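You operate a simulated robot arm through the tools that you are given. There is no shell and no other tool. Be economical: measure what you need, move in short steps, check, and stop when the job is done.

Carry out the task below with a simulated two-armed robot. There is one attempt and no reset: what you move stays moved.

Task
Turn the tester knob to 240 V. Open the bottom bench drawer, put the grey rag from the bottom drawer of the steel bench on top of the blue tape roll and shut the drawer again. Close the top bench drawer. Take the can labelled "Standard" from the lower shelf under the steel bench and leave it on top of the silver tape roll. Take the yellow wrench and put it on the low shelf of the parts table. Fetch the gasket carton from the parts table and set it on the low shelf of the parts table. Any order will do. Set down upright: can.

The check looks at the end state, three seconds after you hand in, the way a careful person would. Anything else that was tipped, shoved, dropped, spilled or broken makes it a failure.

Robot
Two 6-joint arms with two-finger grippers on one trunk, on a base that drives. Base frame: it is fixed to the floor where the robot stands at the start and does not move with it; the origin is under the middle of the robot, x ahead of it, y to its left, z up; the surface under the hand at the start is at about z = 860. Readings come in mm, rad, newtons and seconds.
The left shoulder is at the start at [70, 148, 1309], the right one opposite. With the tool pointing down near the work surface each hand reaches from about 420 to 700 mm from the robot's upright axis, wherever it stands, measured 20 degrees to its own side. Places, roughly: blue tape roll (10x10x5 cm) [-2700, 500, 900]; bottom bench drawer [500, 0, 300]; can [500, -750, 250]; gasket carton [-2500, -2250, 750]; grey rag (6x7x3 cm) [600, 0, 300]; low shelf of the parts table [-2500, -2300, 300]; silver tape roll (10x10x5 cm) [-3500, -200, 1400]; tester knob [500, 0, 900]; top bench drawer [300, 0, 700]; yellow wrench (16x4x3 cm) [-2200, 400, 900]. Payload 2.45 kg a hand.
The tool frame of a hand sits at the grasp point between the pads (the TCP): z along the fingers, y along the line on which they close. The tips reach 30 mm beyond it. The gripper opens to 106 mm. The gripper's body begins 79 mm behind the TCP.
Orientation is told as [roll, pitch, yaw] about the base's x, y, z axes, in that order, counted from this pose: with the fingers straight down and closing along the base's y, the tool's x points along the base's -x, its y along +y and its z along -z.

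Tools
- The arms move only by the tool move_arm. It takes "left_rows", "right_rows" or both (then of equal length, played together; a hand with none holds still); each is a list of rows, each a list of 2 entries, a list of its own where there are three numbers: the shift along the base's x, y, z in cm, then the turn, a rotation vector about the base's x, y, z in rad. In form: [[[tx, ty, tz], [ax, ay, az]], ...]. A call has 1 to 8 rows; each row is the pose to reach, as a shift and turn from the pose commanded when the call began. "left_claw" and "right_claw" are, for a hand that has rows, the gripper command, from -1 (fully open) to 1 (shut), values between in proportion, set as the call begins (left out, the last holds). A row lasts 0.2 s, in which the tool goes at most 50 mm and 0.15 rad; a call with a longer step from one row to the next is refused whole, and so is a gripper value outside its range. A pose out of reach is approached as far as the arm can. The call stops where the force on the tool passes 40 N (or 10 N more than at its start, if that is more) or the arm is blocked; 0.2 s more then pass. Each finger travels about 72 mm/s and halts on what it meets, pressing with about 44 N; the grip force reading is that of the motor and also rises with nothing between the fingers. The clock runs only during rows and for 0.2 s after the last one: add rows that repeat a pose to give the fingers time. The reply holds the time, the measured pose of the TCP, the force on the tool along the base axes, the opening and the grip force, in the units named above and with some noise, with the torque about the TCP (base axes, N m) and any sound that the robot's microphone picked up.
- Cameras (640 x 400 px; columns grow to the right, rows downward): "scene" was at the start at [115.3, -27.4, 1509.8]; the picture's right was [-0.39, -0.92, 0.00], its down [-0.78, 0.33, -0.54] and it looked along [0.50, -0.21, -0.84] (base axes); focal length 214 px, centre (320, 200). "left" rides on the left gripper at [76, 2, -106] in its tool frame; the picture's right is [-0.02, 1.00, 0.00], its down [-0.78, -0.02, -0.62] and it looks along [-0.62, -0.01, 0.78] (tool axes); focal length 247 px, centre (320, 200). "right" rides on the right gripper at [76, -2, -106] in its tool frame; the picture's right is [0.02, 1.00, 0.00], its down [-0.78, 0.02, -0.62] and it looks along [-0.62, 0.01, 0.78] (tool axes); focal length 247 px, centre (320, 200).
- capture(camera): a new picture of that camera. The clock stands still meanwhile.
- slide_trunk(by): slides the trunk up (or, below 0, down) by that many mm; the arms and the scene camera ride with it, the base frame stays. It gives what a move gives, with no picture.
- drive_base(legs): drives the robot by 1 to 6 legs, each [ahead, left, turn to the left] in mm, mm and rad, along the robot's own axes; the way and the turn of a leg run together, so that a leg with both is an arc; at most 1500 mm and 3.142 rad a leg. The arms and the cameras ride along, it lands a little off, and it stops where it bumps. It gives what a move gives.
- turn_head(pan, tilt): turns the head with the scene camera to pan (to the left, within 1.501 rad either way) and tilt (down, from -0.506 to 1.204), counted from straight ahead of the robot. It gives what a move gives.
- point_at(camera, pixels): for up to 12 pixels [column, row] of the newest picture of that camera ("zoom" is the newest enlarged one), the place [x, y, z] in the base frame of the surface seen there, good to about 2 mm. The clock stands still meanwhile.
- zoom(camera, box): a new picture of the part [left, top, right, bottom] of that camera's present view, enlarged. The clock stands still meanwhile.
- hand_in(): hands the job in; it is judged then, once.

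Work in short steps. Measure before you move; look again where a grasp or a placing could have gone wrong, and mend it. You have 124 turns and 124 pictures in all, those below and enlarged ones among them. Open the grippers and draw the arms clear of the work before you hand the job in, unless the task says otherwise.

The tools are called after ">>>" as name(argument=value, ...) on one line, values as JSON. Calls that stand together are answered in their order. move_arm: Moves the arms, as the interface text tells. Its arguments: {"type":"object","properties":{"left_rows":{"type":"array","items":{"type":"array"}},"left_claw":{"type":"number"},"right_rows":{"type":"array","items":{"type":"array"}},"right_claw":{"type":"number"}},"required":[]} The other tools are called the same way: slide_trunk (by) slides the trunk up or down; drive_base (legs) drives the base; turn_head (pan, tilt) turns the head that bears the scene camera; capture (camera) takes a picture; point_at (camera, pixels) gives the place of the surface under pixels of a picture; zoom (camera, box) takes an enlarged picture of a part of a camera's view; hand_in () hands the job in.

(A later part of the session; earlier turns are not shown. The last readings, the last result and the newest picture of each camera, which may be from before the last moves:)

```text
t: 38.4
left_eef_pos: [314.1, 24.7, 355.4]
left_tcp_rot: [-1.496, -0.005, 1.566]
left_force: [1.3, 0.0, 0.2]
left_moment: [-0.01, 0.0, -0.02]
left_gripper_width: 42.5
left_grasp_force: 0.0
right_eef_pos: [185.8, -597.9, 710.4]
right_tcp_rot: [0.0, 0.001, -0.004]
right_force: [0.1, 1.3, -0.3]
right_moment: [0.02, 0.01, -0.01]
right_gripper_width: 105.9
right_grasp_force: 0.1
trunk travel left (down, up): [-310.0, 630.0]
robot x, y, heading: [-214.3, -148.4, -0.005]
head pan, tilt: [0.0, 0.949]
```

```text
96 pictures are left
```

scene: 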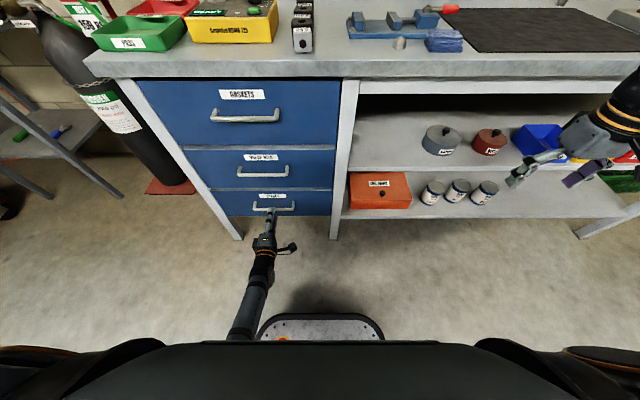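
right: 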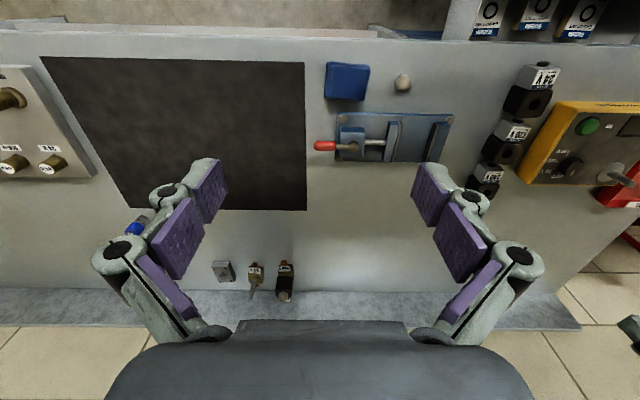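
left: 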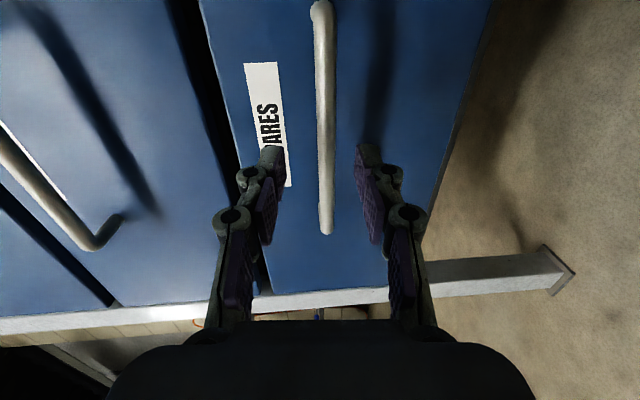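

The bar at column 325 is centred between the fingers. I advance 38 mm and close.

>>> move_arm(left_rows=[[[2, 0, 0], [0, 0, 0]], [[3.8, 0, 0], [0, 0, 0]]])

>>> move_arm(left_rows=[[[0, 0, 0], [0, 0, 0]], [[0, 0, 0], [0, 0, 0]], [[0, 0, 0], [0, 0, 0]]], left_claw=1)

```text
t: 39.0
left_eef_pos: [350.6, 24.8, 355.2]
left_tcp_rot: [-1.497, -0.002, 1.567]
left_force: [0.1, 0.0, 0.0]
left_moment: [-0.02, 0.0, -0.02]
left_gripper_width: 42.3
left_grasp_force: 0.1
right_eef_pos: [185.3, -599.5, 711.3]
right_tcp_rot: [0.0, 0.001, -0.002]
right_force: [0.1, -0.1, 0.3]
right_moment: [-0.03, 0.02, 0.0]
right_gripper_width: 105.9
right_grasp_force: 0.0
trunk travel left (down, up): [-310.0, 630.0]
robot x, y, heading: [-216.9, -151.4, -0.007]
head pan, tilt: [0.0, 0.949]
```

```text
t: 39.8
left_eef_pos: [350.2, 24.4, 348.1]
left_tcp_rot: [-1.482, -0.005, 1.564]
left_force: [-1.4, 0.5, -30.4]
left_moment: [-0.14, 0.19, 0.1]
left_gripper_width: 10.6
left_grasp_force: 38.5
right_eef_pos: [188.0, -598.4, 709.1]
right_tcp_rot: [0.0, 0.007, -0.003]
right_force: [-0.8, -1.0, -0.1]
right_moment: [-0.02, -0.02, 0.0]
right_gripper_width: 105.9
right_grasp_force: 0.0
trunk travel left (down, up): [-310.0, 630.0]
robot x, y, heading: [-217.9, -148.6, -0.004]
head pan, tilt: [0.0, 0.949]
```

Gripped (10.6 mm) but pulled 7 mm low; I ease the command down, then pull with the arm.

>>> move_arm(left_rows=[[[0, 0, -0.7], [0, 0, 0]], [[-2, 0, -0.7], [0, 0, 0]], [[-4, 0, -0.7], [0, 0, 0]], [[-6, 0, -0.7], [0, 0, 0]]])

>>> drive_base(legs=[[-180, 0, 0]])

>>> capture(camera="scene")

```text
t: 40.8
left_eef_pos: [290.9, 25.5, 346.3]
left_tcp_rot: [-1.496, -0.004, 1.568]
left_force: [-2.0, 2.3, -11.6]
left_moment: [-0.11, 0.03, -0.06]
left_gripper_width: 10.6
left_grasp_force: 37.4
right_eef_pos: [187.0, -598.0, 711.4]
right_tcp_rot: [0.001, 0.004, -0.004]
right_force: [-0.1, 0.2, 0.7]
right_moment: [-0.01, 0.0, 0.0]
right_gripper_width: 106.2
right_grasp_force: 0.0
trunk travel left (down, up): [-310.0, 630.0]
robot x, y, heading: [-211.9, -150.7, -0.003]
head pan, tilt: [0.0, 0.949]
```

```text
t: 42.3
left_eef_pos: [112.1, 24.7, 347.2]
left_tcp_rot: [-1.496, -0.004, 1.567]
left_force: [-0.3, -10.4, -9.3]
left_moment: [-0.21, 0.07, -0.16]
left_gripper_width: 10.5
left_grasp_force: 37.8
right_eef_pos: [6.5, -598.4, 711.3]
right_tcp_rot: [-0.001, 0.003, -0.004]
right_force: [0.0, 0.0, 0.5]
right_moment: [-0.02, -0.03, -0.02]
right_gripper_width: 106.1
right_grasp_force: 0.0
trunk travel left (down, up): [-310.0, 630.0]
robot x, y, heading: [-397.6, -147.7, -0.006]
head pan, tilt: [0.0, 0.949]
```

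```text
95 pictures are left
```

scene: 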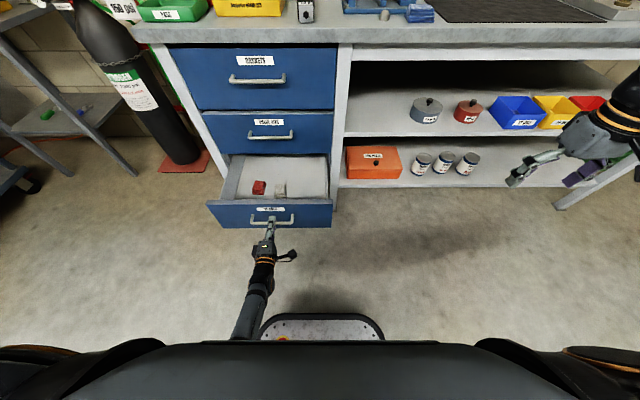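

The drawer is open 240 mm; a red and a grey item are visible at (258,188) and (280,190). I zoom and measure.

>>> zoom(camera="scene", box=[200, 145, 344, 235])

>>> point_at(camera="zoom", pixels=[[355, 195], [340, 195], [370, 195], [355, 180], [355, 205], [258, 188], [420, 190], [300, 200], [60, 260], [580, 260], [300, 255], [560, 100]])

```text
4.44 times, centred on (272, 190) of scene
```

zoom: 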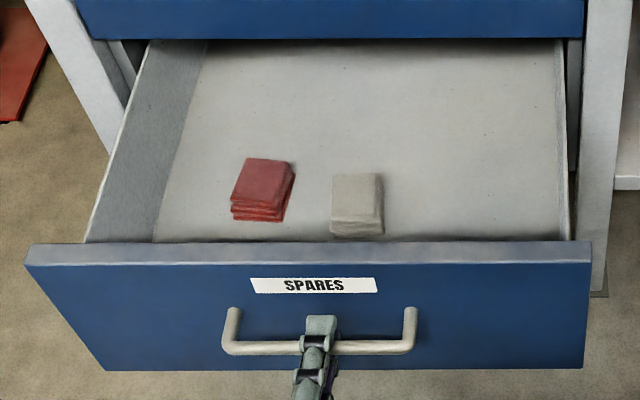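

```text
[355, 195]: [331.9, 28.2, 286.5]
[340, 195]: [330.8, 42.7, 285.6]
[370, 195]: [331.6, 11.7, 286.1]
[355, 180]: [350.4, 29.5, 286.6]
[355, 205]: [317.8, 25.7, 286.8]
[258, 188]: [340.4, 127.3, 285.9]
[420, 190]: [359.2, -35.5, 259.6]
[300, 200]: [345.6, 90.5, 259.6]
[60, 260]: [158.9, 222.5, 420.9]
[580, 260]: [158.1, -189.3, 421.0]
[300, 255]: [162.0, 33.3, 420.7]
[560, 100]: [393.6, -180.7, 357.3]
```

Rag: centre ≈(328,26), top z 286, on drawer floor 260. I release the handle, back out and rise 16 cm.

>>> move_arm(left_rows=[[[0, 0, 0], [0, 0, 0]], [[0, 0, 0], [0, 0, 0]], [[-4, 0, 0], [0, 0, 0]], [[-8, 0, 0], [0, 0, 0]], [[-8, 0, 5], [0, 0.1, 0]], [[-8, 0, 10], [0, 0.25, 0]], [[-8, 0, 15], [0, 0.4, 0]], [[-8, 0, 20], [0, 0.55, 0]]], left_claw=0.2)

>>> move_arm(left_rows=[[[0, 0, 0], [0, 0.15, 0]], [[0, 0, 0], [0, 0.3, 0]], [[0, 0, 0], [0, 0.45, 0]], [[0, 0, 0], [0, 0.6, 0]], [[0, 0, 0], [0, 0.7, 0]]])

>>> move_arm(left_rows=[[[1, 0, 0], [0.036, 0, -0.143]], [[2, 0, 0], [0.073, 0, -0.286]], [[3, 0, 0], [0.109, 0, -0.429]], [[4, 0, 0], [0.146, 0, -0.572]], [[5, 0, 0], [0.182, 0, -0.715]], [[6, 0, 0], [0.218, 0, -0.858]], [[7, 0, 0], [0.255, 0, -1.0]], [[8, 0, 0], [0.291, 0, -1.141]]])

>>> move_arm(left_rows=[[[2, 0, 0], [0.033, 0, -0.13]], [[4, 0, 0], [0.066, 0, -0.26]], [[6, 0, 0], [0.097, 0, -0.38]]], left_claw=-0.6)

```text
t: 43.9
left_eef_pos: [-68.5, 15.7, 426.6]
left_tcp_rot: [-1.194, -0.047, 1.442]
left_force: [0.0, -0.8, -0.9]
left_moment: [0.03, -0.03, 0.04]
left_gripper_width: 42.5
left_grasp_force: 0.1
left hand out of reach, approached as far as the arm can: row 6, 7, 8
right_eef_pos: [6.0, -594.3, 716.1]
right_tcp_rot: [-0.007, 0.0, -0.002]
right_force: [-0.6, -0.3, 0.6]
right_moment: [0.04, -0.02, 0.0]
right_gripper_width: 105.9
right_grasp_force: 0.1
trunk travel left (down, up): [-310.0, 630.0]
robot x, y, heading: [-395.6, -146.5, -0.003]
head pan, tilt: [0.0, 0.949]
stopped in row 8 (left hand): the arm was blocked; the commanded pose is now the measured one
```

```text
t: 44.4
left_eef_pos: [-129.5, -2.9, 392.6]
left_tcp_rot: [-1.027, -0.089, 1.298]
left_force: [-0.5, 0.0, -0.2]
left_moment: [0.02, -0.03, 0.01]
left_gripper_width: 42.1
left_grasp_force: 0.0
left hand out of reach, approached as far as the arm can: row 1, 2
right_eef_pos: [7.4, -591.6, 715.8]
right_tcp_rot: [-0.009, 0.001, -0.002]
right_force: [-0.2, -0.2, 0.3]
right_moment: [-0.01, 0.02, 0.0]
right_gripper_width: 106.1
right_grasp_force: 0.0
trunk travel left (down, up): [-310.0, 630.0]
robot x, y, heading: [-395.1, -146.9, -0.001]
head pan, tilt: [0.0, 0.949]
stopped in row 2 (left hand): the arm was blocked; the commanded pose is now the measured one
```

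```text
t: 46.2
left_eef_pos: [-72.6, 22.8, 379.1]
left_tcp_rot: [-0.822, -0.285, 0.114]
left_force: [0.4, 0.9, 0.3]
left_moment: [-0.03, -0.02, -0.01]
left_gripper_width: 42.5
left_grasp_force: 0.0
left hand out of reach, approached as far as the arm can: row 1, 2, 3, 4, 5, 6, 7, 8
right_eef_pos: [6.9, -596.7, 709.8]
right_tcp_rot: [0.0, 0.001, -0.002]
right_force: [0.8, 0.3, 0.6]
right_moment: [0.0, 0.0, 0.0]
right_gripper_width: 106.1
right_grasp_force: 0.0
trunk travel left (down, up): [-310.0, 630.0]
robot x, y, heading: [-393.5, -150.6, -0.006]
head pan, tilt: [0.0, 0.949]
```

```text
t: 47.0
left_eef_pos: [-94.3, 74.7, 435.8]
left_tcp_rot: [-0.711, -0.269, -0.291]
left_force: [0.1, 0.2, -0.5]
left_moment: [0.0, -0.04, 0.02]
left_gripper_width: 84.5
left_grasp_force: 0.0
left hand out of reach, approached as far as the arm can: row 1, 2, 3
right_eef_pos: [6.9, -597.8, 712.3]
right_tcp_rot: [0.0, 0.002, -0.001]
right_force: [0.2, -0.3, 0.2]
right_moment: [-0.02, -0.02, 0.05]
right_gripper_width: 105.9
right_grasp_force: 0.0
trunk travel left (down, up): [-310.0, 630.0]
robot x, y, heading: [-396.8, -152.0, -0.002]
head pan, tilt: [0.0, 0.949]
```

The hand came too near the axis and twisted (rot −0.71,−0.27,−0.29). I raise the trunk 100 and bring the hand forward over the drawer while correcting the orientation to pitch −0.25.

>>> slide_trunk(by=120)

>>> move_arm(left_rows=[[[3.5, -0.7, 0], [0, 0, 0]], [[7, -1.4, 0], [0, 0, 0]], [[10.5, -2.1, 0], [0.098, -0.012, 0.066]], [[14, -2.8, 0], [0.196, -0.023, 0.132]], [[17.5, -3.5, 0], [0.294, -0.035, 0.198]], [[21, -4.2, 0], [0.393, -0.047, 0.263]], [[24.5, -4.9, 0], [0.491, -0.059, 0.329]], [[28, -5, 0], [0.589, -0.07, 0.395]]], left_claw=-0.6)

>>> capture(camera="scene")

```text
t: 48.5
left_eef_pos: [-95.2, 74.6, 556.1]
left_tcp_rot: [-0.711, -0.269, -0.29]
left_force: [-1.0, 0.1, 0.1]
left_moment: [-0.02, -0.01, 0.02]
left_gripper_width: 84.7
left_grasp_force: 0.0
right_eef_pos: [7.9, -596.0, 830.8]
right_tcp_rot: [0.001, -0.001, -0.002]
right_force: [-0.5, 0.4, -0.6]
right_moment: [-0.01, 0.01, -0.01]
right_gripper_width: 106.3
right_grasp_force: 0.0
trunk travel left (down, up): [-430.0, 510.0]
robot x, y, heading: [-396.4, -147.5, -0.005]
head pan, tilt: [0.0, 0.949]
```

```text
t: 50.3
left_eef_pos: [1.3, 224.0, 464.4]
left_tcp_rot: [-0.232, -0.334, -0.103]
left_force: [-0.2, 0.6, 0.9]
left_moment: [-0.04, 0.01, -0.04]
left_gripper_width: 84.6
left_grasp_force: 0.0
left hand out of reach, approached as far as the arm can: row 1, 2, 3, 4, 5, 6, 7, 8
right_eef_pos: [7.7, -597.2, 831.4]
right_tcp_rot: [0.001, -0.002, -0.001]
right_force: [0.2, -0.6, -0.3]
right_moment: [0.02, 0.01, -0.03]
right_gripper_width: 106.1
right_grasp_force: 0.1
trunk travel left (down, up): [-430.0, 510.0]
robot x, y, heading: [-394.9, -147.8, -0.005]
head pan, tilt: [0.0, 0.949]
```

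```text
93 pictures are left
```

scene: 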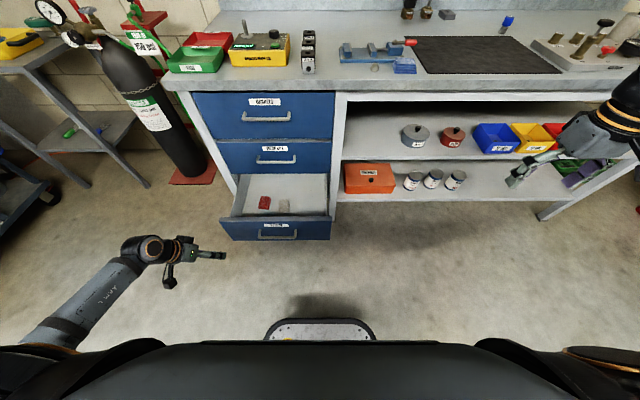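

The hand is now at (1,224,464), in a good radius. I go forward/up to over the drawer and straighten.

>>> move_arm(left_rows=[[[2.5, -2, 2.5], [0.04, 0.015, 0.02]], [[5, -4.5, 5], [0.08, 0.03, 0.04]], [[8, -8, 5], [0.12, 0.045, 0.06]], [[11, -11.5, 5], [0.16, 0.06, 0.08]], [[14, -15, 5], [0.2, 0.07, 0.1]], [[17, -18, 5], [0.23, 0.08, 0.1]], [[20, -19.5, 5], [0.23, 0.08, 0.1]]])

>>> capture(camera="left")

```text
t: 51.9
left_eef_pos: [284.7, 96.2, 473.0]
left_tcp_rot: [-0.132, -0.268, -0.068]
left_force: [-2.9, -1.3, -1.5]
left_moment: [0.02, -0.21, 0.02]
left_gripper_width: 86.2
left_grasp_force: 0.9
left hand out of reach, approached as far as the arm can: row 1, 2, 3, 4, 5, 6, 7
right_eef_pos: [7.0, -600.5, 830.1]
right_tcp_rot: [0.002, 0.001, -0.001]
right_force: [0.7, -0.5, 1.0]
right_moment: [0.02, 0.0, 0.0]
right_gripper_width: 106.0
right_grasp_force: 0.0
trunk travel left (down, up): [-430.0, 510.0]
robot x, y, heading: [-396.8, -145.1, -0.005]
head pan, tilt: [0.0, 0.949]
```

```text
92 pictures are left
```

left: 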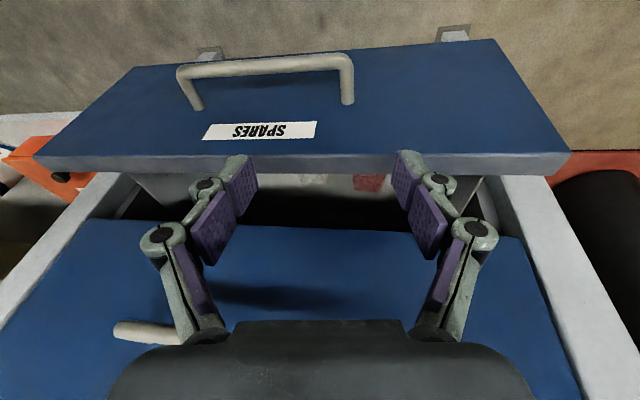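

The commanded pose had kept the out-of-reach target. A small drive back resets it to the measured one; I check the drawer too.

>>> drive_base(legs=[[-60, 0, 0]])

>>> move_arm(left_rows=[[[-2, -2, 1], [0.03, 0, 0.02]], [[-3, -4, 2], [0.07, 0, 0.04]], [[-4, -7, 2], [0.13, 0, 0.07]], [[-4, -7, 2], [0.13, 0, 0.07]]])

>>> capture(camera="scene")

>>> zoom(camera="scene", box=[200, 145, 360, 245])

```text
t: 52.9
left_eef_pos: [223.6, 99.3, 474.4]
left_tcp_rot: [-0.135, -0.27, -0.065]
left_force: [-0.2, 0.8, 0.1]
left_moment: [0.02, 0.0, -0.03]
left_gripper_width: 84.8
left_grasp_force: 0.0
right_eef_pos: [-53.8, -595.5, 831.3]
right_tcp_rot: [0.001, -0.002, -0.002]
right_force: [0.5, -0.1, 0.9]
right_moment: [0.02, -0.04, -0.02]
right_gripper_width: 106.2
right_grasp_force: 0.2
trunk travel left (down, up): [-430.0, 510.0]
robot x, y, heading: [-455.3, -149.0, -0.002]
head pan, tilt: [0.0, 0.949]
```

```text
t: 53.9
left_eef_pos: [221.1, 94.4, 464.4]
left_tcp_rot: [-0.133, -0.285, -0.047]
left_force: [0.1, -0.2, -0.2]
left_moment: [-0.01, 0.01, -0.01]
left_gripper_width: 85.0
left_grasp_force: 0.1
left hand out of reach, approached as far as the arm can: row 1, 2, 3, 4
right_eef_pos: [-53.3, -596.9, 830.7]
right_tcp_rot: [0.0, 0.001, -0.001]
right_force: [-1.0, -1.1, 0.4]
right_moment: [0.02, 0.0, 0.01]
right_gripper_width: 106.2
right_grasp_force: 0.0
trunk travel left (down, up): [-430.0, 510.0]
robot x, y, heading: [-451.3, -146.9, -0.002]
head pan, tilt: [0.0, 0.949]
```

```text
91 pictures are left
```

scene: 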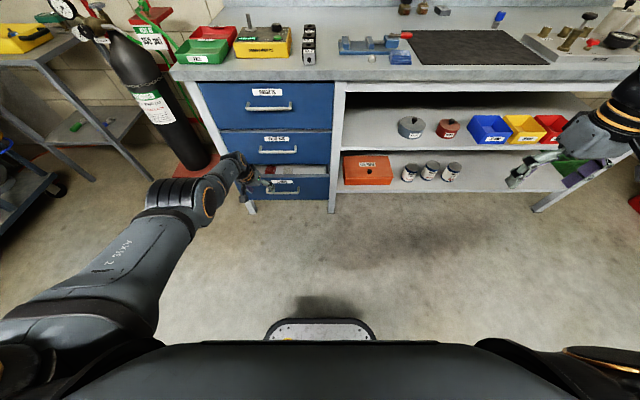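

```text
4.00 times, centred on (280, 195) of scene
```

zoom: 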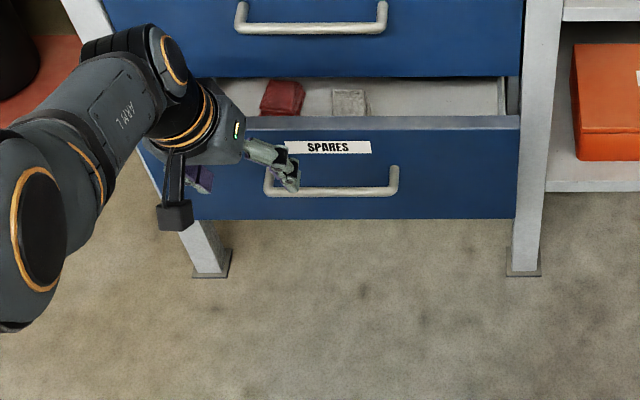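

The drawer got pushed mostly shut again (about 8 cm open). I'll reopen it by hooking fingers behind its front panel. First reset, move to a comfortable radius and straighten.

>>> drive_base(legs=[[-80, 0, 0]])

>>> move_arm(left_rows=[[[-2, -1.5, 0], [0, 0, 0]], [[-4, -3, 0], [0.03, 0.02, 0.01]], [[-6, -4.5, 0], [0.06, 0.04, 0.02]], [[-8, -6, 0], [0.1, 0.06, 0.03]], [[-8, -6, 0], [0.13, 0.08, 0.04]], [[-8, -6, 0], [0.13, 0.08, 0.04]]])

>>> point_at(camera="zoom", pixels=[[430, 123], [470, 130], [430, 160], [348, 100], [430, 70], [330, 192], [285, 95]])

```text
t: 55.0
left_eef_pos: [144.0, 95.3, 465.5]
left_tcp_rot: [-0.132, -0.283, -0.045]
left_force: [0.0, -0.3, 1.1]
left_moment: [-0.01, -0.03, -0.01]
left_gripper_width: 84.5
left_grasp_force: 0.1
right_eef_pos: [-133.3, -596.1, 830.7]
right_tcp_rot: [-0.001, 0.0, -0.001]
right_force: [-0.6, 0.4, 0.6]
right_moment: [0.0, -0.02, 0.01]
right_gripper_width: 106.3
right_grasp_force: 0.1
trunk travel left (down, up): [-430.0, 510.0]
robot x, y, heading: [-538.1, -147.8, -0.006]
head pan, tilt: [0.0, 0.949]
```

```text
t: 56.4
left_eef_pos: [112.8, 84.8, 420.7]
left_tcp_rot: [-0.137, -0.252, -0.037]
left_force: [0.7, -0.6, -0.2]
left_moment: [0.0, 0.01, -0.02]
left_gripper_width: 84.6
left_grasp_force: 0.1
left hand out of reach, approached as far as the arm can: row 1, 2, 3, 4, 5, 6
right_eef_pos: [-131.0, -596.6, 831.1]
right_tcp_rot: [0.0, -0.001, -0.001]
right_force: [0.6, -0.8, 0.2]
right_moment: [-0.02, 0.01, 0.02]
right_gripper_width: 106.3
right_grasp_force: 0.0
trunk travel left (down, up): [-430.0, 510.0]
robot x, y, heading: [-534.5, -146.5, -0.007]
head pan, tilt: [0.0, 0.949]
```

```text
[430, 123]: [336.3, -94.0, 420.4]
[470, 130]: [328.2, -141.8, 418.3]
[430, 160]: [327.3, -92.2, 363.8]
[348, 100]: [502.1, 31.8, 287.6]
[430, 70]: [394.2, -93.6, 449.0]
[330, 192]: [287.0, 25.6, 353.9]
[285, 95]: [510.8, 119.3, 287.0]
```

Panel now at x≈327–347, 67 mm open. I lower the trunk, shift left, and bring the closed hand to a comfortable pose.

>>> slide_trunk(by=-84)

>>> drive_base(legs=[[0, 107, 0]])

>>> move_arm(left_rows=[[[-2, -1.5, 3], [0, 0, 0]], [[-3.5, -3, 6], [0, 0, 0]], [[-5.5, -4.5, 9], [0, 0, 0]], [[-7, -6, 12], [0.05, 0, 0.01]], [[-7, -6, 12], [0.1, 0, 0.03]], [[-7, -6, 12], [0.137, 0, 0.03]]], left_claw=1)

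```text
t: 57.6
left_eef_pos: [111.9, 83.9, 335.3]
left_tcp_rot: [-0.136, -0.253, -0.039]
left_force: [-0.4, 0.2, 0.4]
left_moment: [0.03, 0.0, 0.04]
left_gripper_width: 84.6
left_grasp_force: 0.1
right_eef_pos: [-133.4, -597.1, 746.6]
right_tcp_rot: [0.001, 0.001, -0.001]
right_force: [0.1, 0.2, 0.5]
right_moment: [-0.01, -0.02, 0.02]
right_gripper_width: 106.4
right_grasp_force: 0.1
trunk travel left (down, up): [-346.0, 594.0]
robot x, y, heading: [-532.1, -148.6, -0.003]
head pan, tilt: [0.0, 0.949]
```

```text
t: 58.7
left_eef_pos: [113.3, 190.8, 335.4]
left_tcp_rot: [-0.138, -0.253, -0.038]
left_force: [0.7, -0.2, -1.0]
left_moment: [0.0, 0.0, -0.03]
left_gripper_width: 84.9
left_grasp_force: 0.1
right_eef_pos: [-131.8, -489.7, 746.8]
right_tcp_rot: [0.0, 0.0, -0.003]
right_force: [0.0, -0.7, 0.2]
right_moment: [-0.03, 0.01, 0.01]
right_gripper_width: 106.2
right_grasp_force: 0.1
trunk travel left (down, up): [-346.0, 594.0]
robot x, y, heading: [-538.7, -41.0, -0.005]
head pan, tilt: [0.0, 0.949]
```

```text
t: 60.1
left_eef_pos: [134.2, 187.3, 366.8]
left_tcp_rot: [-0.146, -0.27, -0.033]
left_force: [0.0, -0.9, 0.1]
left_moment: [-0.03, 0.04, 0.01]
left_gripper_width: 0.2
left_grasp_force: 27.9
left hand out of reach, approached as far as the arm can: row 1, 2, 3, 4, 5, 6
right_eef_pos: [-132.3, -490.5, 746.8]
right_tcp_rot: [0.0, 0.0, -0.002]
right_force: [1.0, 0.4, 0.7]
right_moment: [0.01, 0.01, -0.06]
right_gripper_width: 105.8
right_grasp_force: 0.1
trunk travel left (down, up): [-346.0, 594.0]
robot x, y, heading: [-534.4, -44.6, -0.003]
head pan, tilt: [0.0, 0.949]
```

The solver barely moves; I look at the arm's shape.

>>> turn_head(pan=0.6, tilt=0.9)

>>> capture(camera="scene")

```text
t: 61.1
left_eef_pos: [134.6, 185.7, 366.3]
left_tcp_rot: [-0.147, -0.272, -0.034]
left_force: [-0.7, 0.0, 0.2]
left_moment: [-0.02, -0.02, 0.02]
left_gripper_width: 0.0
left_grasp_force: 28.3
right_eef_pos: [-131.6, -491.3, 745.8]
right_tcp_rot: [-0.001, 0.0, -0.002]
right_force: [1.1, -0.1, 0.1]
right_moment: [0.01, -0.02, 0.0]
right_gripper_width: 106.1
right_grasp_force: 0.0
trunk travel left (down, up): [-346.0, 594.0]
robot x, y, heading: [-533.3, -44.7, -0.003]
head pan, tilt: [0.6, 0.901]
```

```text
89 pictures are left
```

scene: 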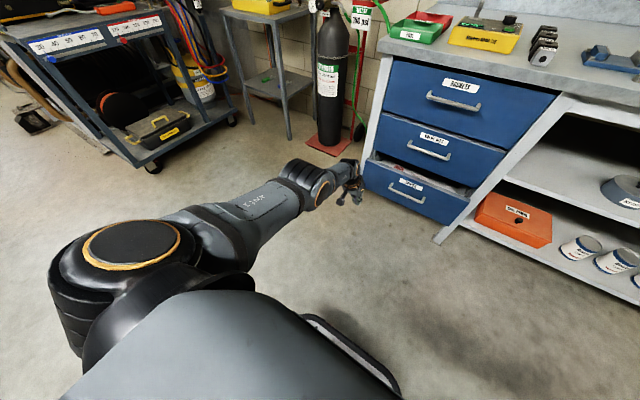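

The left elbow is fully stretched. I command a pure pull inward along the arm, with no turning, after a reset drive.

>>> drive_base(legs=[[-30, 0, 0]])

>>> move_arm(left_rows=[[[-4, 0, 2], [0, 0, 0]], [[-8, 0, 4], [0, 0, 0]], [[-12, 0, 6], [0, 0, 0]], [[-14, 0, 7], [0, 0, 0]], [[-14, 0, 7], [0, 0, 0]], [[-14, 0, 7], [0, 0, 0]]])

```text
t: 62.0
left_eef_pos: [104.5, 187.8, 366.6]
left_tcp_rot: [-0.147, -0.273, -0.032]
left_force: [-0.4, -0.1, 0.6]
left_moment: [0.04, -0.07, 0.01]
left_gripper_width: 0.0
left_grasp_force: 28.8
right_eef_pos: [-162.3, -491.5, 746.4]
right_tcp_rot: [0.001, 0.002, 0.001]
right_force: [0.0, -0.6, 0.7]
right_moment: [0.02, -0.05, 0.01]
right_gripper_width: 106.0
right_grasp_force: 0.0
trunk travel left (down, up): [-346.0, 594.0]
robot x, y, heading: [-563.4, -40.1, -0.001]
head pan, tilt: [0.6, 0.901]
```

```text
t: 63.4
left_eef_pos: [103.7, 187.5, 366.5]
left_tcp_rot: [-0.147, -0.271, -0.033]
left_force: [0.4, 0.4, 0.1]
left_moment: [-0.01, -0.01, 0.02]
left_gripper_width: 0.0
left_grasp_force: 28.9
left hand out of reach, approached as far as the arm can: row 1, 2, 3, 4, 5, 6
right_eef_pos: [-161.4, -491.3, 746.6]
right_tcp_rot: [0.0, -0.002, 0.0]
right_force: [0.6, -0.2, -0.5]
right_moment: [0.03, -0.01, 0.0]
right_gripper_width: 106.2
right_grasp_force: 0.0
trunk travel left (down, up): [-346.0, 594.0]
robot x, y, heading: [-565.4, -41.4, 0.0]
head pan, tilt: [0.6, 0.901]
```

No motion inward. I return the command to the present pose and probe which directions are free.

>>> move_arm(left_rows=[[[4, 0, -2], [0, 0, 0]], [[8, 0, -4], [0, 0, 0]], [[12, 0, -6], [0, 0, 0]], [[14, 0, -7], [0, 0, 0]]])

>>> move_arm(left_rows=[[[0, 4, 0], [0, 0, 0]], [[0, 8, 0], [0, 0, 0]], [[0, 8, 0], [0, 0, 0]]])

>>> move_arm(left_rows=[[[0, -4, 0], [0, 0, 0]], [[0, -8, 0], [0, 0, 0]], [[0, -8, 0], [0, -0.15, 0]], [[0, -8, 0], [0, -0.3, 0]], [[0, -8, 0], [0, -0.3, 0]]])

>>> move_arm(left_rows=[[[0, 0, 0], [0, 0.15, 0]], [[0, 0, 0], [0, 0.3, 0]], [[0, 0, 0], [0, 0.3, 0.15]], [[0, 0, 0], [0, 0.3, 0.3]], [[0, 0, 0], [0, 0.3, 0.3]]])

>>> move_arm(left_rows=[[[0, 0, 0], [0, 0, -0.15]], [[0, 0, 0], [0, 0, -0.3]], [[0, 0, -4], [0, 0, -0.3]], [[0, 0, -8], [0, 0, -0.3]], [[0, 0, -8], [0, 0, -0.3]]])

```text
t: 64.4
left_eef_pos: [103.8, 186.9, 367.2]
left_tcp_rot: [-0.146, -0.272, -0.032]
left_force: [0.4, -0.1, 0.2]
left_moment: [-0.02, 0.02, 0.0]
left_gripper_width: 0.0
left_grasp_force: 28.8
left hand out of reach, approached as far as the arm can: row 1, 2, 3, 4
right_eef_pos: [-160.8, -490.4, 746.5]
right_tcp_rot: [0.0, 0.001, -0.001]
right_force: [0.1, 0.0, 0.1]
right_moment: [0.02, 0.0, 0.0]
right_gripper_width: 106.0
right_grasp_force: 0.1
trunk travel left (down, up): [-346.0, 594.0]
robot x, y, heading: [-561.3, -40.3, -0.002]
head pan, tilt: [0.6, 0.901]
```

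```text
t: 65.2
left_eef_pos: [96.9, 263.3, 371.6]
left_tcp_rot: [-0.147, -0.27, -0.035]
left_force: [0.3, -0.1, 0.4]
left_moment: [0.02, -0.01, -0.03]
left_gripper_width: 0.0
left_grasp_force: 28.3
left hand out of reach, approached as far as the arm can: row 1, 2, 3
right_eef_pos: [-161.7, -491.0, 746.4]
right_tcp_rot: [0.0, 0.0, -0.002]
right_force: [-0.2, -0.2, 0.1]
right_moment: [0.01, -0.02, 0.01]
right_gripper_width: 106.0
right_grasp_force: 0.1
trunk travel left (down, up): [-346.0, 594.0]
robot x, y, heading: [-560.3, -40.0, 0.005]
head pan, tilt: [0.6, 0.901]
```

```text
t: 66.4
left_eef_pos: [95.9, 184.4, 371.2]
left_tcp_rot: [-0.136, -0.571, -0.039]
left_force: [-0.2, 0.3, -0.6]
left_moment: [0.02, 0.01, 0.0]
left_gripper_width: 0.0
left_grasp_force: 28.4
left hand out of reach, approached as far as the arm can: row 1, 2, 3
right_eef_pos: [-161.0, -490.4, 746.6]
right_tcp_rot: [-0.001, 0.0, -0.001]
right_force: [0.5, -0.2, -0.1]
right_moment: [0.01, -0.03, -0.01]
right_gripper_width: 106.0
right_grasp_force: 0.1
trunk travel left (down, up): [-346.0, 594.0]
robot x, y, heading: [-568.0, -40.8, -0.004]
head pan, tilt: [0.6, 0.901]
```

```text
t: 67.6
left_eef_pos: [104.2, 197.5, 360.8]
left_tcp_rot: [-0.175, -0.278, 0.085]
left_force: [1.0, -1.2, 0.1]
left_moment: [0.0, 0.03, -0.01]
left_gripper_width: 0.0
left_grasp_force: 28.5
left hand out of reach, approached as far as the arm can: row 1, 2, 3, 4, 5
right_eef_pos: [-162.1, -490.9, 745.7]
right_tcp_rot: [-0.001, 0.002, -0.001]
right_force: [0.2, 0.1, 0.7]
right_moment: [-0.02, -0.02, 0.01]
right_gripper_width: 105.9
right_grasp_force: 0.1
trunk travel left (down, up): [-346.0, 594.0]
robot x, y, heading: [-564.6, -46.4, 0.0]
head pan, tilt: [0.6, 0.901]
```

```text
t: 68.8
left_eef_pos: [65.3, 190.2, 316.0]
left_tcp_rot: [-0.174, -0.278, -0.217]
left_force: [1.0, 1.0, 0.7]
left_moment: [-0.02, 0.01, -0.01]
left_gripper_width: 0.0
left_grasp_force: 28.4
left hand out of reach, approached as far as the arm can: row 1, 2, 3, 4, 5
right_eef_pos: [-161.7, -491.6, 746.1]
right_tcp_rot: [0.001, 0.002, 0.0]
right_force: [-0.1, -0.5, -0.4]
right_moment: [0.03, 0.03, 0.01]
right_gripper_width: 105.9
right_grasp_force: 0.1
trunk travel left (down, up): [-346.0, 594.0]
robot x, y, heading: [-563.9, -41.4, -0.005]
head pan, tilt: [0.6, 0.901]
```

Pitching the fingers forward made the pose reachable, so I pitch −0.45, then pull inward, and afterwards pitch back.

>>> move_arm(left_rows=[[[0, 0, 4], [0, -0.14, 0.1]], [[0, 0, 8], [0, -0.28, 0.2]], [[0, 0, 8], [0, -0.42, 0.2]], [[0, 0, 8], [0, -0.55, 0.2]], [[-4, 0, 8], [0, -0.55, 0.2]], [[-8, 0, 8], [0, -0.55, 0.2]], [[-12, -1, 8], [0, -0.55, 0.2]]])

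>>> move_arm(left_rows=[[[0, 0, 0], [0.05, 0.1, 0]], [[0, 0, 0], [0.1, 0.2, 0]], [[0, 0, 0], [0.14, 0.3, 0]], [[0, 0, 0], [0.14, 0.4, 0]], [[0, 0, 0], [0.14, 0.5, 0]]])

```text
refused: row 1 steps farther than a row can; nothing moved
```

```text
t: 70.0
left_eef_pos: [54.8, 195.7, 335.2]
left_tcp_rot: [-0.141, -0.146, -0.226]
left_force: [-0.7, 0.3, -0.1]
left_moment: [0.02, 0.03, 0.04]
left_gripper_width: 0.1
left_grasp_force: 28.4
left hand out of reach, approached as far as the arm can: row 1, 2, 3, 4, 5
right_eef_pos: [-161.9, -491.4, 747.0]
right_tcp_rot: [0.0, -0.001, 0.0]
right_force: [-0.5, 0.4, -1.0]
right_moment: [0.01, 0.01, -0.01]
right_gripper_width: 106.0
right_grasp_force: 0.1
trunk travel left (down, up): [-346.0, 594.0]
robot x, y, heading: [-564.8, -43.5, -0.002]
head pan, tilt: [0.6, 0.901]
```

I reset with a tiny drive and do it with smaller steps.

>>> drive_base(legs=[[-20, 0, 0]])

>>> move_arm(left_rows=[[[0, 0, 2], [0, -0.14, 0]], [[0, 0, 4], [0, -0.28, 0]], [[0, 0, 6], [0, -0.42, 0]], [[-1, 0, 6], [0, -0.56, 0]], [[-3, 0, 6], [0, -0.56, 0.1]], [[-6, 0, 6], [0, -0.56, 0.2]], [[-9, -1, 6], [0, -0.56, 0.2]], [[-12, -1, 6], [0, -0.56, 0.2]]])

```text
t: 70.8
left_eef_pos: [35.3, 194.9, 336.3]
left_tcp_rot: [-0.141, -0.146, -0.225]
left_force: [0.1, -0.2, 0.4]
left_moment: [0.0, -0.01, -0.04]
left_gripper_width: 0.2
left_grasp_force: 28.7
right_eef_pos: [-182.7, -491.4, 747.4]
right_tcp_rot: [-0.002, -0.002, 0.0]
right_force: [-1.0, -0.3, 0.6]
right_moment: [0.0, -0.04, -0.01]
right_gripper_width: 105.8
right_grasp_force: 0.0
trunk travel left (down, up): [-346.0, 594.0]
robot x, y, heading: [-585.7, -43.1, -0.002]
head pan, tilt: [0.6, 0.901]
```

```text
t: 72.5
left_eef_pos: [55.1, 212.5, 263.2]
left_tcp_rot: [-0.056, -0.7, -0.053]
left_force: [0.2, -0.3, -0.6]
left_moment: [0.01, 0.0, 0.01]
left_gripper_width: 0.0
left_grasp_force: 28.5
left hand out of reach, approached as far as the arm can: row 1, 2, 3, 4, 5, 6, 7, 8
right_eef_pos: [-181.9, -490.2, 747.4]
right_tcp_rot: [0.001, 0.004, 0.0]
right_force: [-0.7, -0.6, 0.6]
right_moment: [-0.02, -0.02, -0.02]
right_gripper_width: 106.3
right_grasp_force: 0.1
trunk travel left (down, up): [-346.0, 594.0]
robot x, y, heading: [-587.6, -45.7, 0.002]
head pan, tilt: [0.6, 0.901]
```

I reset and go to the pose that was reachable (rel 659,225,−504; pitch −0.57), then try inward from there.

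>>> drive_base(legs=[[-20, 0, 0]])

>>> move_arm(left_rows=[[[0.5, -1, 3], [-0.02, 0.03, 0]], [[1, -2, 6], [-0.04, 0.06, 0]], [[1.7, -3.2, 10.8], [-0.08, 0.13, 0]], [[1.7, -3.2, 10.8], [-0.08, 0.13, 0]], [[1.7, -3.2, 10.8], [-0.08, 0.13, 0]]])

>>> move_arm(left_rows=[[[-1, 0, 0], [0, 0, 0]], [[-2, 0, 0], [0, 0, 0]], [[-4, 0, 0], [0, 0, 0]], [[-6, -1, 0], [0, 0, 0]], [[-9, -2, 0], [0, 0, 0]], [[-12, -3, 0], [0, 0, 0]], [[-12, -3, 0], [0, 0, 0]]])

>>> capture(camera="scene")

```text
t: 73.3
left_eef_pos: [36.1, 212.8, 263.0]
left_tcp_rot: [-0.057, -0.7, -0.054]
left_force: [0.0, 0.6, 0.8]
left_moment: [0.02, 0.05, 0.01]
left_gripper_width: 0.0
left_grasp_force: 29.0
right_eef_pos: [-203.1, -490.5, 748.1]
right_tcp_rot: [-0.001, 0.0, 0.0]
right_force: [-0.5, 0.9, 0.7]
right_moment: [0.0, -0.03, 0.03]
right_gripper_width: 106.2
right_grasp_force: 0.1
trunk travel left (down, up): [-346.0, 594.0]
robot x, y, heading: [-604.6, -42.6, -0.002]
head pan, tilt: [0.6, 0.901]
```

```text
t: 74.5
left_eef_pos: [94.0, 183.1, 343.3]
left_tcp_rot: [-0.163, -0.57, 0.006]
left_force: [-0.3, 0.3, 0.3]
left_moment: [0.02, 0.01, 0.0]
left_gripper_width: 0.0
left_grasp_force: 28.4
left hand out of reach, approached as far as the arm can: row 1, 2, 3, 4, 5
right_eef_pos: [-201.7, -490.6, 746.7]
right_tcp_rot: [0.0, 0.001, 0.0]
right_force: [-0.4, -0.4, -0.2]
right_moment: [0.01, 0.0, -0.01]
right_gripper_width: 105.8
right_grasp_force: 0.0
trunk travel left (down, up): [-346.0, 594.0]
robot x, y, heading: [-604.0, -41.4, -0.005]
head pan, tilt: [0.6, 0.901]
```

```text
t: 76.1
left_eef_pos: [48.8, 160.5, 283.0]
left_tcp_rot: [-0.16, -0.571, 0.008]
left_force: [-0.1, -0.3, 0.1]
left_moment: [-0.02, -0.03, 0.01]
left_gripper_width: 0.0
left_grasp_force: 28.9
left hand out of reach, approached as far as the arm can: row 1, 2, 3, 4, 5, 6, 7
right_eef_pos: [-201.3, -489.9, 746.7]
right_tcp_rot: [0.0, 0.002, -0.002]
right_force: [-0.6, 0.6, -0.3]
right_moment: [0.01, -0.03, 0.04]
right_gripper_width: 105.9
right_grasp_force: 0.1
trunk travel left (down, up): [-346.0, 594.0]
robot x, y, heading: [-603.8, -44.9, -0.006]
head pan, tilt: [0.6, 0.901]
```

```text
88 pictures are left
```

scene: 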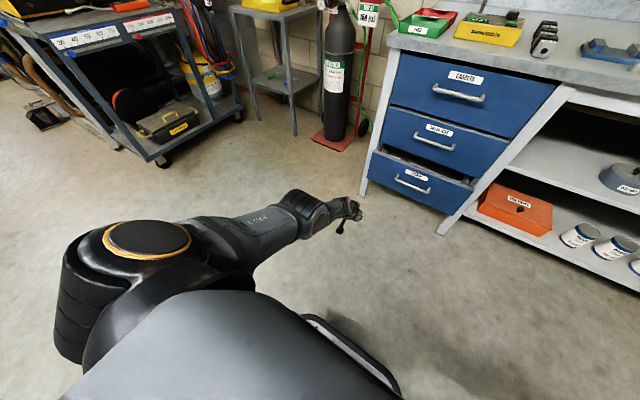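

I measure the arm's joints to understand its configuration.

>>> point_at(camera="scene", pixels=[[148, 238], [210, 230], [250, 222], [290, 212], [305, 208], [320, 215], [335, 212], [350, 208], [340, 228], [75, 330]])

>>> zoom(camera="scene", box=[40, 170, 400, 395])

```text
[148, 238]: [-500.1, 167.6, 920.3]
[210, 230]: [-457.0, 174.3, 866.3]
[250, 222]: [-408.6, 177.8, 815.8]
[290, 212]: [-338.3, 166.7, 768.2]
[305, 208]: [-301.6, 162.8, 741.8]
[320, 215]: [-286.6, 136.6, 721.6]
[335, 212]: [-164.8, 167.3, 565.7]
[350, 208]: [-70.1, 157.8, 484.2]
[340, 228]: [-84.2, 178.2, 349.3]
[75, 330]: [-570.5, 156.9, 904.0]
```

```text
1.78 times, centred on (220, 282) of scene
```

zoom: 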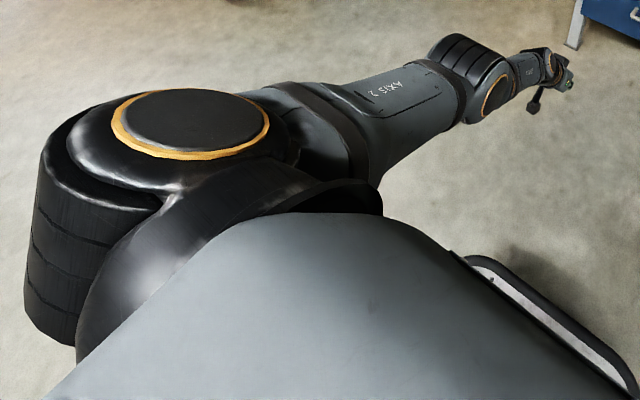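

The wrist looks near-straight with the forearm (wrist singularity). I swing the tool sideways (roll +0.56) to leave it, then test moving inward.

>>> drive_base(legs=[[-20, 0, 0]])

>>> move_arm(left_rows=[[[0, 2.7, 0.2], [0.14, 0, 0]], [[0, 5.4, 0.8], [0.28, 0, 0]], [[0, 8.1, 1.8], [0.42, 0, 0]], [[0, 10.6, 3], [0.56, 0, 0]], [[0, 10.6, 3], [0.56, 0, 0]]])

>>> move_arm(left_rows=[[[-2, 0, 2], [0, 0, 0]], [[-4, 0, 4], [0, 0, 0]], [[-6, 0, 6], [0, 0, 0]], [[-8, 0, 8], [0, 0, 0]], [[-8, 0, 8], [0, 0, 0]]])

```text
t: 76.9
left_eef_pos: [27.8, 160.2, 283.3]
left_tcp_rot: [-0.161, -0.573, 0.007]
left_force: [0.1, 0.0, 1.3]
left_moment: [0.01, 0.03, 0.0]
left_gripper_width: 0.0
left_grasp_force: 28.5
right_eef_pos: [-223.4, -489.4, 747.5]
right_tcp_rot: [0.0, 0.001, -0.002]
right_force: [-0.9, 0.2, 0.0]
right_moment: [0.01, -0.06, 0.0]
right_gripper_width: 106.1
right_grasp_force: 0.0
trunk travel left (down, up): [-346.0, 594.0]
robot x, y, heading: [-621.8, -44.5, -0.0]
head pan, tilt: [0.6, 0.901]
```

```text
t: 78.1
left_eef_pos: [22.4, 280.1, 282.0]
left_tcp_rot: [0.194, -0.568, -0.226]
left_force: [-0.1, -0.4, 0.8]
left_moment: [0.04, 0.01, -0.01]
left_gripper_width: 0.0
left_grasp_force: 28.2
left hand out of reach, approached as far as the arm can: row 1, 2, 3, 4, 5
right_eef_pos: [-220.6, -490.3, 747.4]
right_tcp_rot: [0.0, 0.003, -0.002]
right_force: [0.2, -0.3, 0.3]
right_moment: [0.01, 0.01, -0.01]
right_gripper_width: 105.9
right_grasp_force: 0.0
trunk travel left (down, up): [-346.0, 594.0]
robot x, y, heading: [-624.8, -44.5, -0.008]
head pan, tilt: [0.6, 0.901]
```

```text
t: 79.3
left_eef_pos: [27.7, 298.8, 290.5]
left_tcp_rot: [0.193, -0.567, -0.225]
left_force: [-0.5, -0.3, 0.0]
left_moment: [-0.03, -0.02, 0.03]
left_gripper_width: 0.0
left_grasp_force: 28.7
left hand out of reach, approached as far as the arm can: row 1, 2, 3, 4, 5
right_eef_pos: [-221.4, -490.7, 747.8]
right_tcp_rot: [0.0, 0.002, 0.001]
right_force: [-0.4, 0.7, -0.3]
right_moment: [-0.02, 0.01, -0.01]
right_gripper_width: 106.0
right_grasp_force: 0.0
trunk travel left (down, up): [-346.0, 594.0]
robot x, y, heading: [-622.6, -45.9, -0.005]
head pan, tilt: [0.6, 0.901]
```

Radial pulls give nothing, so the elbow is straight-locked; downward/backward motions do flex it. I raise the trunk for room and command down-and-back.

>>> slide_trunk(by=300)

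>>> drive_base(legs=[[-20, 0, 0]])

>>> move_arm(left_rows=[[[-3.5, -1, -3], [0, 0, 0]], [[-7, -2, -6], [0, 0, 0]], [[-10.5, -3, -9], [0, 0, 0]], [[-14, -4, -12], [0, 0, 0]], [[-17.5, -5, -15], [0, 0, 0]], [[-21, -6, -16], [0, 0, 0]], [[-24, -7, -16], [0, 0, 0]], [[-24, -7, -16], [0, 0, 0]]])

>>> move_arm(left_rows=[[[0, 0, 0], [0, 0, 0]], [[0, 0, 0], [0, 0, 0]], [[0, 0, 0], [0, 0, 0]], [[0, 0, 0], [0, 0, 0]]])

```text
t: 82.3
left_eef_pos: [27.2, 298.6, 591.9]
left_tcp_rot: [0.194, -0.568, -0.225]
left_force: [1.2, 0.9, -0.7]
left_moment: [-0.02, 0.0, 0.02]
left_gripper_width: 0.0
left_grasp_force: 29.0
right_eef_pos: [-221.9, -490.6, 1046.8]
right_tcp_rot: [0.0, 0.003, 0.0]
right_force: [-0.4, 0.3, -0.6]
right_moment: [0.0, 0.0, 0.03]
right_gripper_width: 106.0
right_grasp_force: 0.1
trunk travel left (down, up): [-646.0, 294.0]
robot x, y, heading: [-622.7, -43.1, -0.001]
head pan, tilt: [0.6, 0.901]
```

```text
t: 83.1
left_eef_pos: [8.7, 299.2, 588.4]
left_tcp_rot: [0.192, -0.565, -0.224]
left_force: [0.0, 0.1, -0.6]
left_moment: [-0.01, 0.02, 0.0]
left_gripper_width: 0.0
left_grasp_force: 28.6
right_eef_pos: [-238.7, -490.7, 1044.6]
right_tcp_rot: [0.002, 0.003, -0.001]
right_force: [-0.4, -0.2, -0.4]
right_moment: [-0.01, 0.04, 0.01]
right_gripper_width: 106.0
right_grasp_force: 0.0
trunk travel left (down, up): [-646.0, 294.0]
robot x, y, heading: [-641.4, -38.9, 0.0]
head pan, tilt: [0.6, 0.901]
```

```text
t: 84.9
left_eef_pos: [-208.1, 241.4, 433.6]
left_tcp_rot: [0.231, -0.582, -0.229]
left_force: [0.2, 0.7, 0.2]
left_moment: [0.01, 0.01, -0.03]
left_gripper_width: 0.0
left_grasp_force: 28.8
left hand out of reach, approached as far as the arm can: row 1, 2, 3, 4, 6, 7
right_eef_pos: [-240.3, -490.6, 1046.6]
right_tcp_rot: [-0.001, 0.003, 0.0]
right_force: [0.3, 0.1, -0.6]
right_moment: [0.01, -0.02, 0.01]
right_gripper_width: 105.8
right_grasp_force: 0.0
trunk travel left (down, up): [-646.0, 294.0]
robot x, y, heading: [-645.8, -43.4, -0.007]
head pan, tilt: [0.6, 0.901]
```

```text
t: 85.9
left_eef_pos: [-207.0, 241.9, 433.8]
left_tcp_rot: [0.231, -0.586, -0.228]
left_force: [0.3, 0.4, -0.1]
left_moment: [-0.03, -0.02, -0.02]
left_gripper_width: 0.0
left_grasp_force: 28.3
right_eef_pos: [-240.3, -489.4, 1047.7]
right_tcp_rot: [0.001, 0.002, -0.001]
right_force: [-0.2, 0.3, -0.3]
right_moment: [-0.01, 0.01, 0.04]
right_gripper_width: 105.8
right_grasp_force: 0.1
trunk travel left (down, up): [-646.0, 294.0]
robot x, y, heading: [-643.7, -42.9, -0.001]
head pan, tilt: [0.6, 0.901]
```

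The arm is free again (reachable). Now I go up and straighten to pitch −0.25 in small steps.

>>> move_arm(left_rows=[[[0.5, -1, 3], [-0.02, 0.045, 0.016]], [[1, -2, 6.5], [-0.043, 0.09, 0.032]], [[1.5, -3.5, 10], [-0.065, 0.134, 0.049]], [[2, -5, 13], [-0.086, 0.178, 0.065]], [[2.5, -6.5, 16], [-0.108, 0.223, 0.081]], [[3, -8, 19], [-0.129, 0.268, 0.098]], [[3.5, -9, 21], [-0.15, 0.312, 0.114]], [[4, -10, 23], [-0.172, 0.357, 0.13]]])

```text
t: 87.7
left_eef_pos: [-192.4, 129.0, 660.9]
left_tcp_rot: [-0.036, -0.231, -0.001]
left_force: [0.9, -0.1, 0.3]
left_moment: [0.0, 0.04, 0.0]
left_gripper_width: 0.0
left_grasp_force: 28.5
right_eef_pos: [-241.6, -490.7, 1046.4]
right_tcp_rot: [0.0, 0.003, 0.0]
right_force: [0.5, 0.8, -0.3]
right_moment: [0.0, 0.0, 0.02]
right_gripper_width: 106.1
right_grasp_force: 0.1
trunk travel left (down, up): [-646.0, 294.0]
robot x, y, heading: [-646.4, -39.5, -0.008]
head pan, tilt: [0.6, 0.901]
```

Reached cleanly. I extend a little, lower the trunk and drive so the hand is above the gap behind the bottom drawer's front.

>>> move_arm(left_rows=[[[3, 0, 1.5], [0.02, 0, 0]], [[6, 0, 3], [0.036, 0, 0]], [[10, 0, 5], [0.036, 0, 0]], [[10, 0, 5], [0.036, 0, 0]]])

>>> slide_trunk(by=-238)

>>> drive_base(legs=[[400, 8, 0]])

>>> capture(camera="left")

```text
t: 88.7
left_eef_pos: [-93.3, 129.6, 711.5]
left_tcp_rot: [0.002, -0.234, -0.01]
left_force: [0.0, -0.3, 1.3]
left_moment: [0.0, -0.03, 0.0]
left_gripper_width: 0.0
left_grasp_force: 28.3
right_eef_pos: [-241.1, -491.4, 1046.6]
right_tcp_rot: [0.002, 0.001, -0.001]
right_force: [0.4, -0.1, -0.9]
right_moment: [-0.04, -0.02, 0.01]
right_gripper_width: 106.0
right_grasp_force: 0.0
trunk travel left (down, up): [-646.0, 294.0]
robot x, y, heading: [-646.6, -46.8, -0.004]
head pan, tilt: [0.6, 0.901]
```

```text
t: 91.2
left_eef_pos: [-92.5, 129.7, 472.4]
left_tcp_rot: [0.001, -0.232, -0.009]
left_force: [0.7, 0.3, 0.3]
left_moment: [-0.02, 0.01, 0.0]
left_gripper_width: 0.0
left_grasp_force: 28.1
right_eef_pos: [-241.2, -490.0, 808.7]
right_tcp_rot: [0.0, 0.001, 0.001]
right_force: [-0.2, -0.3, 0.1]
right_moment: [-0.04, -0.01, 0.0]
right_gripper_width: 105.7
right_grasp_force: 0.0
trunk travel left (down, up): [-408.0, 532.0]
robot x, y, heading: [-640.5, -47.6, -0.004]
head pan, tilt: [0.6, 0.901]
```

```text
t: 93.7
left_eef_pos: [310.8, 136.0, 472.5]
left_tcp_rot: [0.001, -0.231, -0.012]
left_force: [-0.3, -1.5, -0.6]
left_moment: [0.0, 0.01, -0.01]
left_gripper_width: 0.2
left_grasp_force: 28.2
right_eef_pos: [161.3, -484.0, 808.0]
right_tcp_rot: [0.001, 0.003, -0.001]
right_force: [0.4, 0.3, -0.5]
right_moment: [-0.01, 0.01, 0.04]
right_gripper_width: 105.9
right_grasp_force: 0.1
trunk travel left (down, up): [-408.0, 532.0]
robot x, y, heading: [-244.7, -37.9, -0.001]
head pan, tilt: [0.6, 0.901]
```

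```text
86 pictures are left
```

left: 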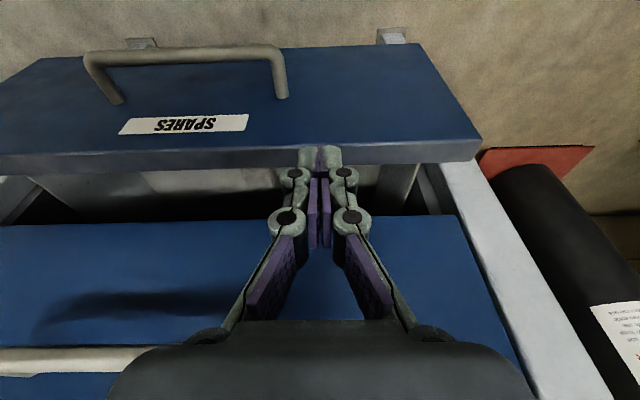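

I measure the gap: panel top back edge near (360,165), middle drawer's bottom edge near (370,218).

>>> point_at(camera="left", pixels=[[380, 150], [380, 160], [250, 165], [380, 215], [380, 225], [250, 230], [400, 185], [150, 358], [170, 350]])

```text
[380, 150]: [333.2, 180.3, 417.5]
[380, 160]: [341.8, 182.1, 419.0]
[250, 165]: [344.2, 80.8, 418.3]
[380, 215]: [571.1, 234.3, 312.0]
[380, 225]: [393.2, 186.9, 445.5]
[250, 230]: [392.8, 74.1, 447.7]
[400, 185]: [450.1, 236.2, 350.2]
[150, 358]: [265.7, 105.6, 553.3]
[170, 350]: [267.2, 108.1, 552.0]
```

Gap x 346–393. I move the hand 57 mm forward, then down 70 mm into it.

>>> move_arm(left_rows=[[[3, 0, 0], [0, 0, 0]], [[5.6, 0, 0], [0, 0, 0]], [[5.6, 0, -3.5], [0, 0, 0]], [[5.6, 0, -7], [0, 0, 0]], [[5.6, 0, -7], [0, 0, 0]]])

```text
t: 94.5
left_eef_pos: [368.2, 138.0, 465.4]
left_tcp_rot: [0.0, -0.24, -0.013]
left_force: [-15.5, 0.6, 16.8]
left_moment: [-0.65, -1.11, -0.61]
left_gripper_width: 0.0
left_grasp_force: 28.3
right_eef_pos: [161.3, -482.4, 808.8]
right_tcp_rot: [0.002, -0.001, 0.002]
right_force: [0.4, 0.9, 0.0]
right_moment: [0.02, 0.06, 0.02]
right_gripper_width: 106.2
right_grasp_force: 0.0
trunk travel left (down, up): [-408.0, 532.0]
robot x, y, heading: [-239.7, -35.6, -0.005]
head pan, tilt: [0.6, 0.901]
stopped in row 3 (left hand): the force on the tool passed its limit at 75 N (the readings are from after the stop); the commanded pose is now the measured one
```

Contact, likely the gripper body on the middle drawer's handle end (y≈89). I lift, shift +3.5 cm in y and try again.

>>> move_arm(left_rows=[[[-1, 0, 1.5], [0, 0, 0]], [[-1, 2, 1.5], [0, 0, 0]], [[-1, 3.5, 1.5], [0, 0, 0]], [[-0.2, 3.5, 0], [0, 0, 0]], [[-0.2, 3.5, -3], [0, 0, 0]], [[-0.2, 3.5, -6], [0, 0, 0]]])

>>> capture(camera="left")

```text
t: 95.8
left_eef_pos: [367.8, 171.7, 401.4]
left_tcp_rot: [0.0, -0.237, -0.015]
left_force: [-0.2, 0.4, -0.8]
left_moment: [0.05, -0.04, 0.02]
left_gripper_width: 0.0
left_grasp_force: 29.1
right_eef_pos: [161.9, -484.1, 808.6]
right_tcp_rot: [0.002, 0.003, 0.002]
right_force: [0.9, -0.1, -0.3]
right_moment: [-0.02, -0.02, 0.01]
right_gripper_width: 106.0
right_grasp_force: 0.0
trunk travel left (down, up): [-408.0, 532.0]
robot x, y, heading: [-238.5, -38.0, -0.003]
head pan, tilt: [0.6, 0.901]
```

```text
85 pictures are left
```

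left: 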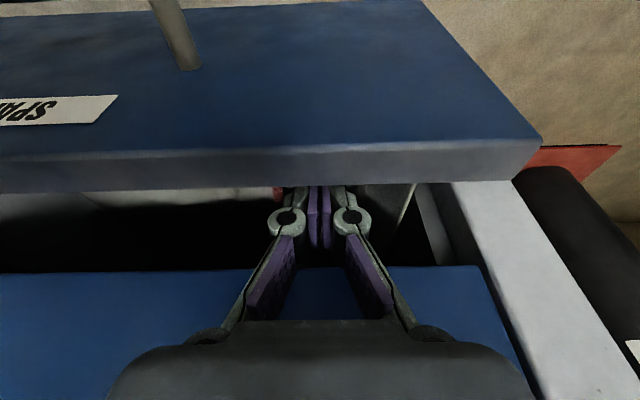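

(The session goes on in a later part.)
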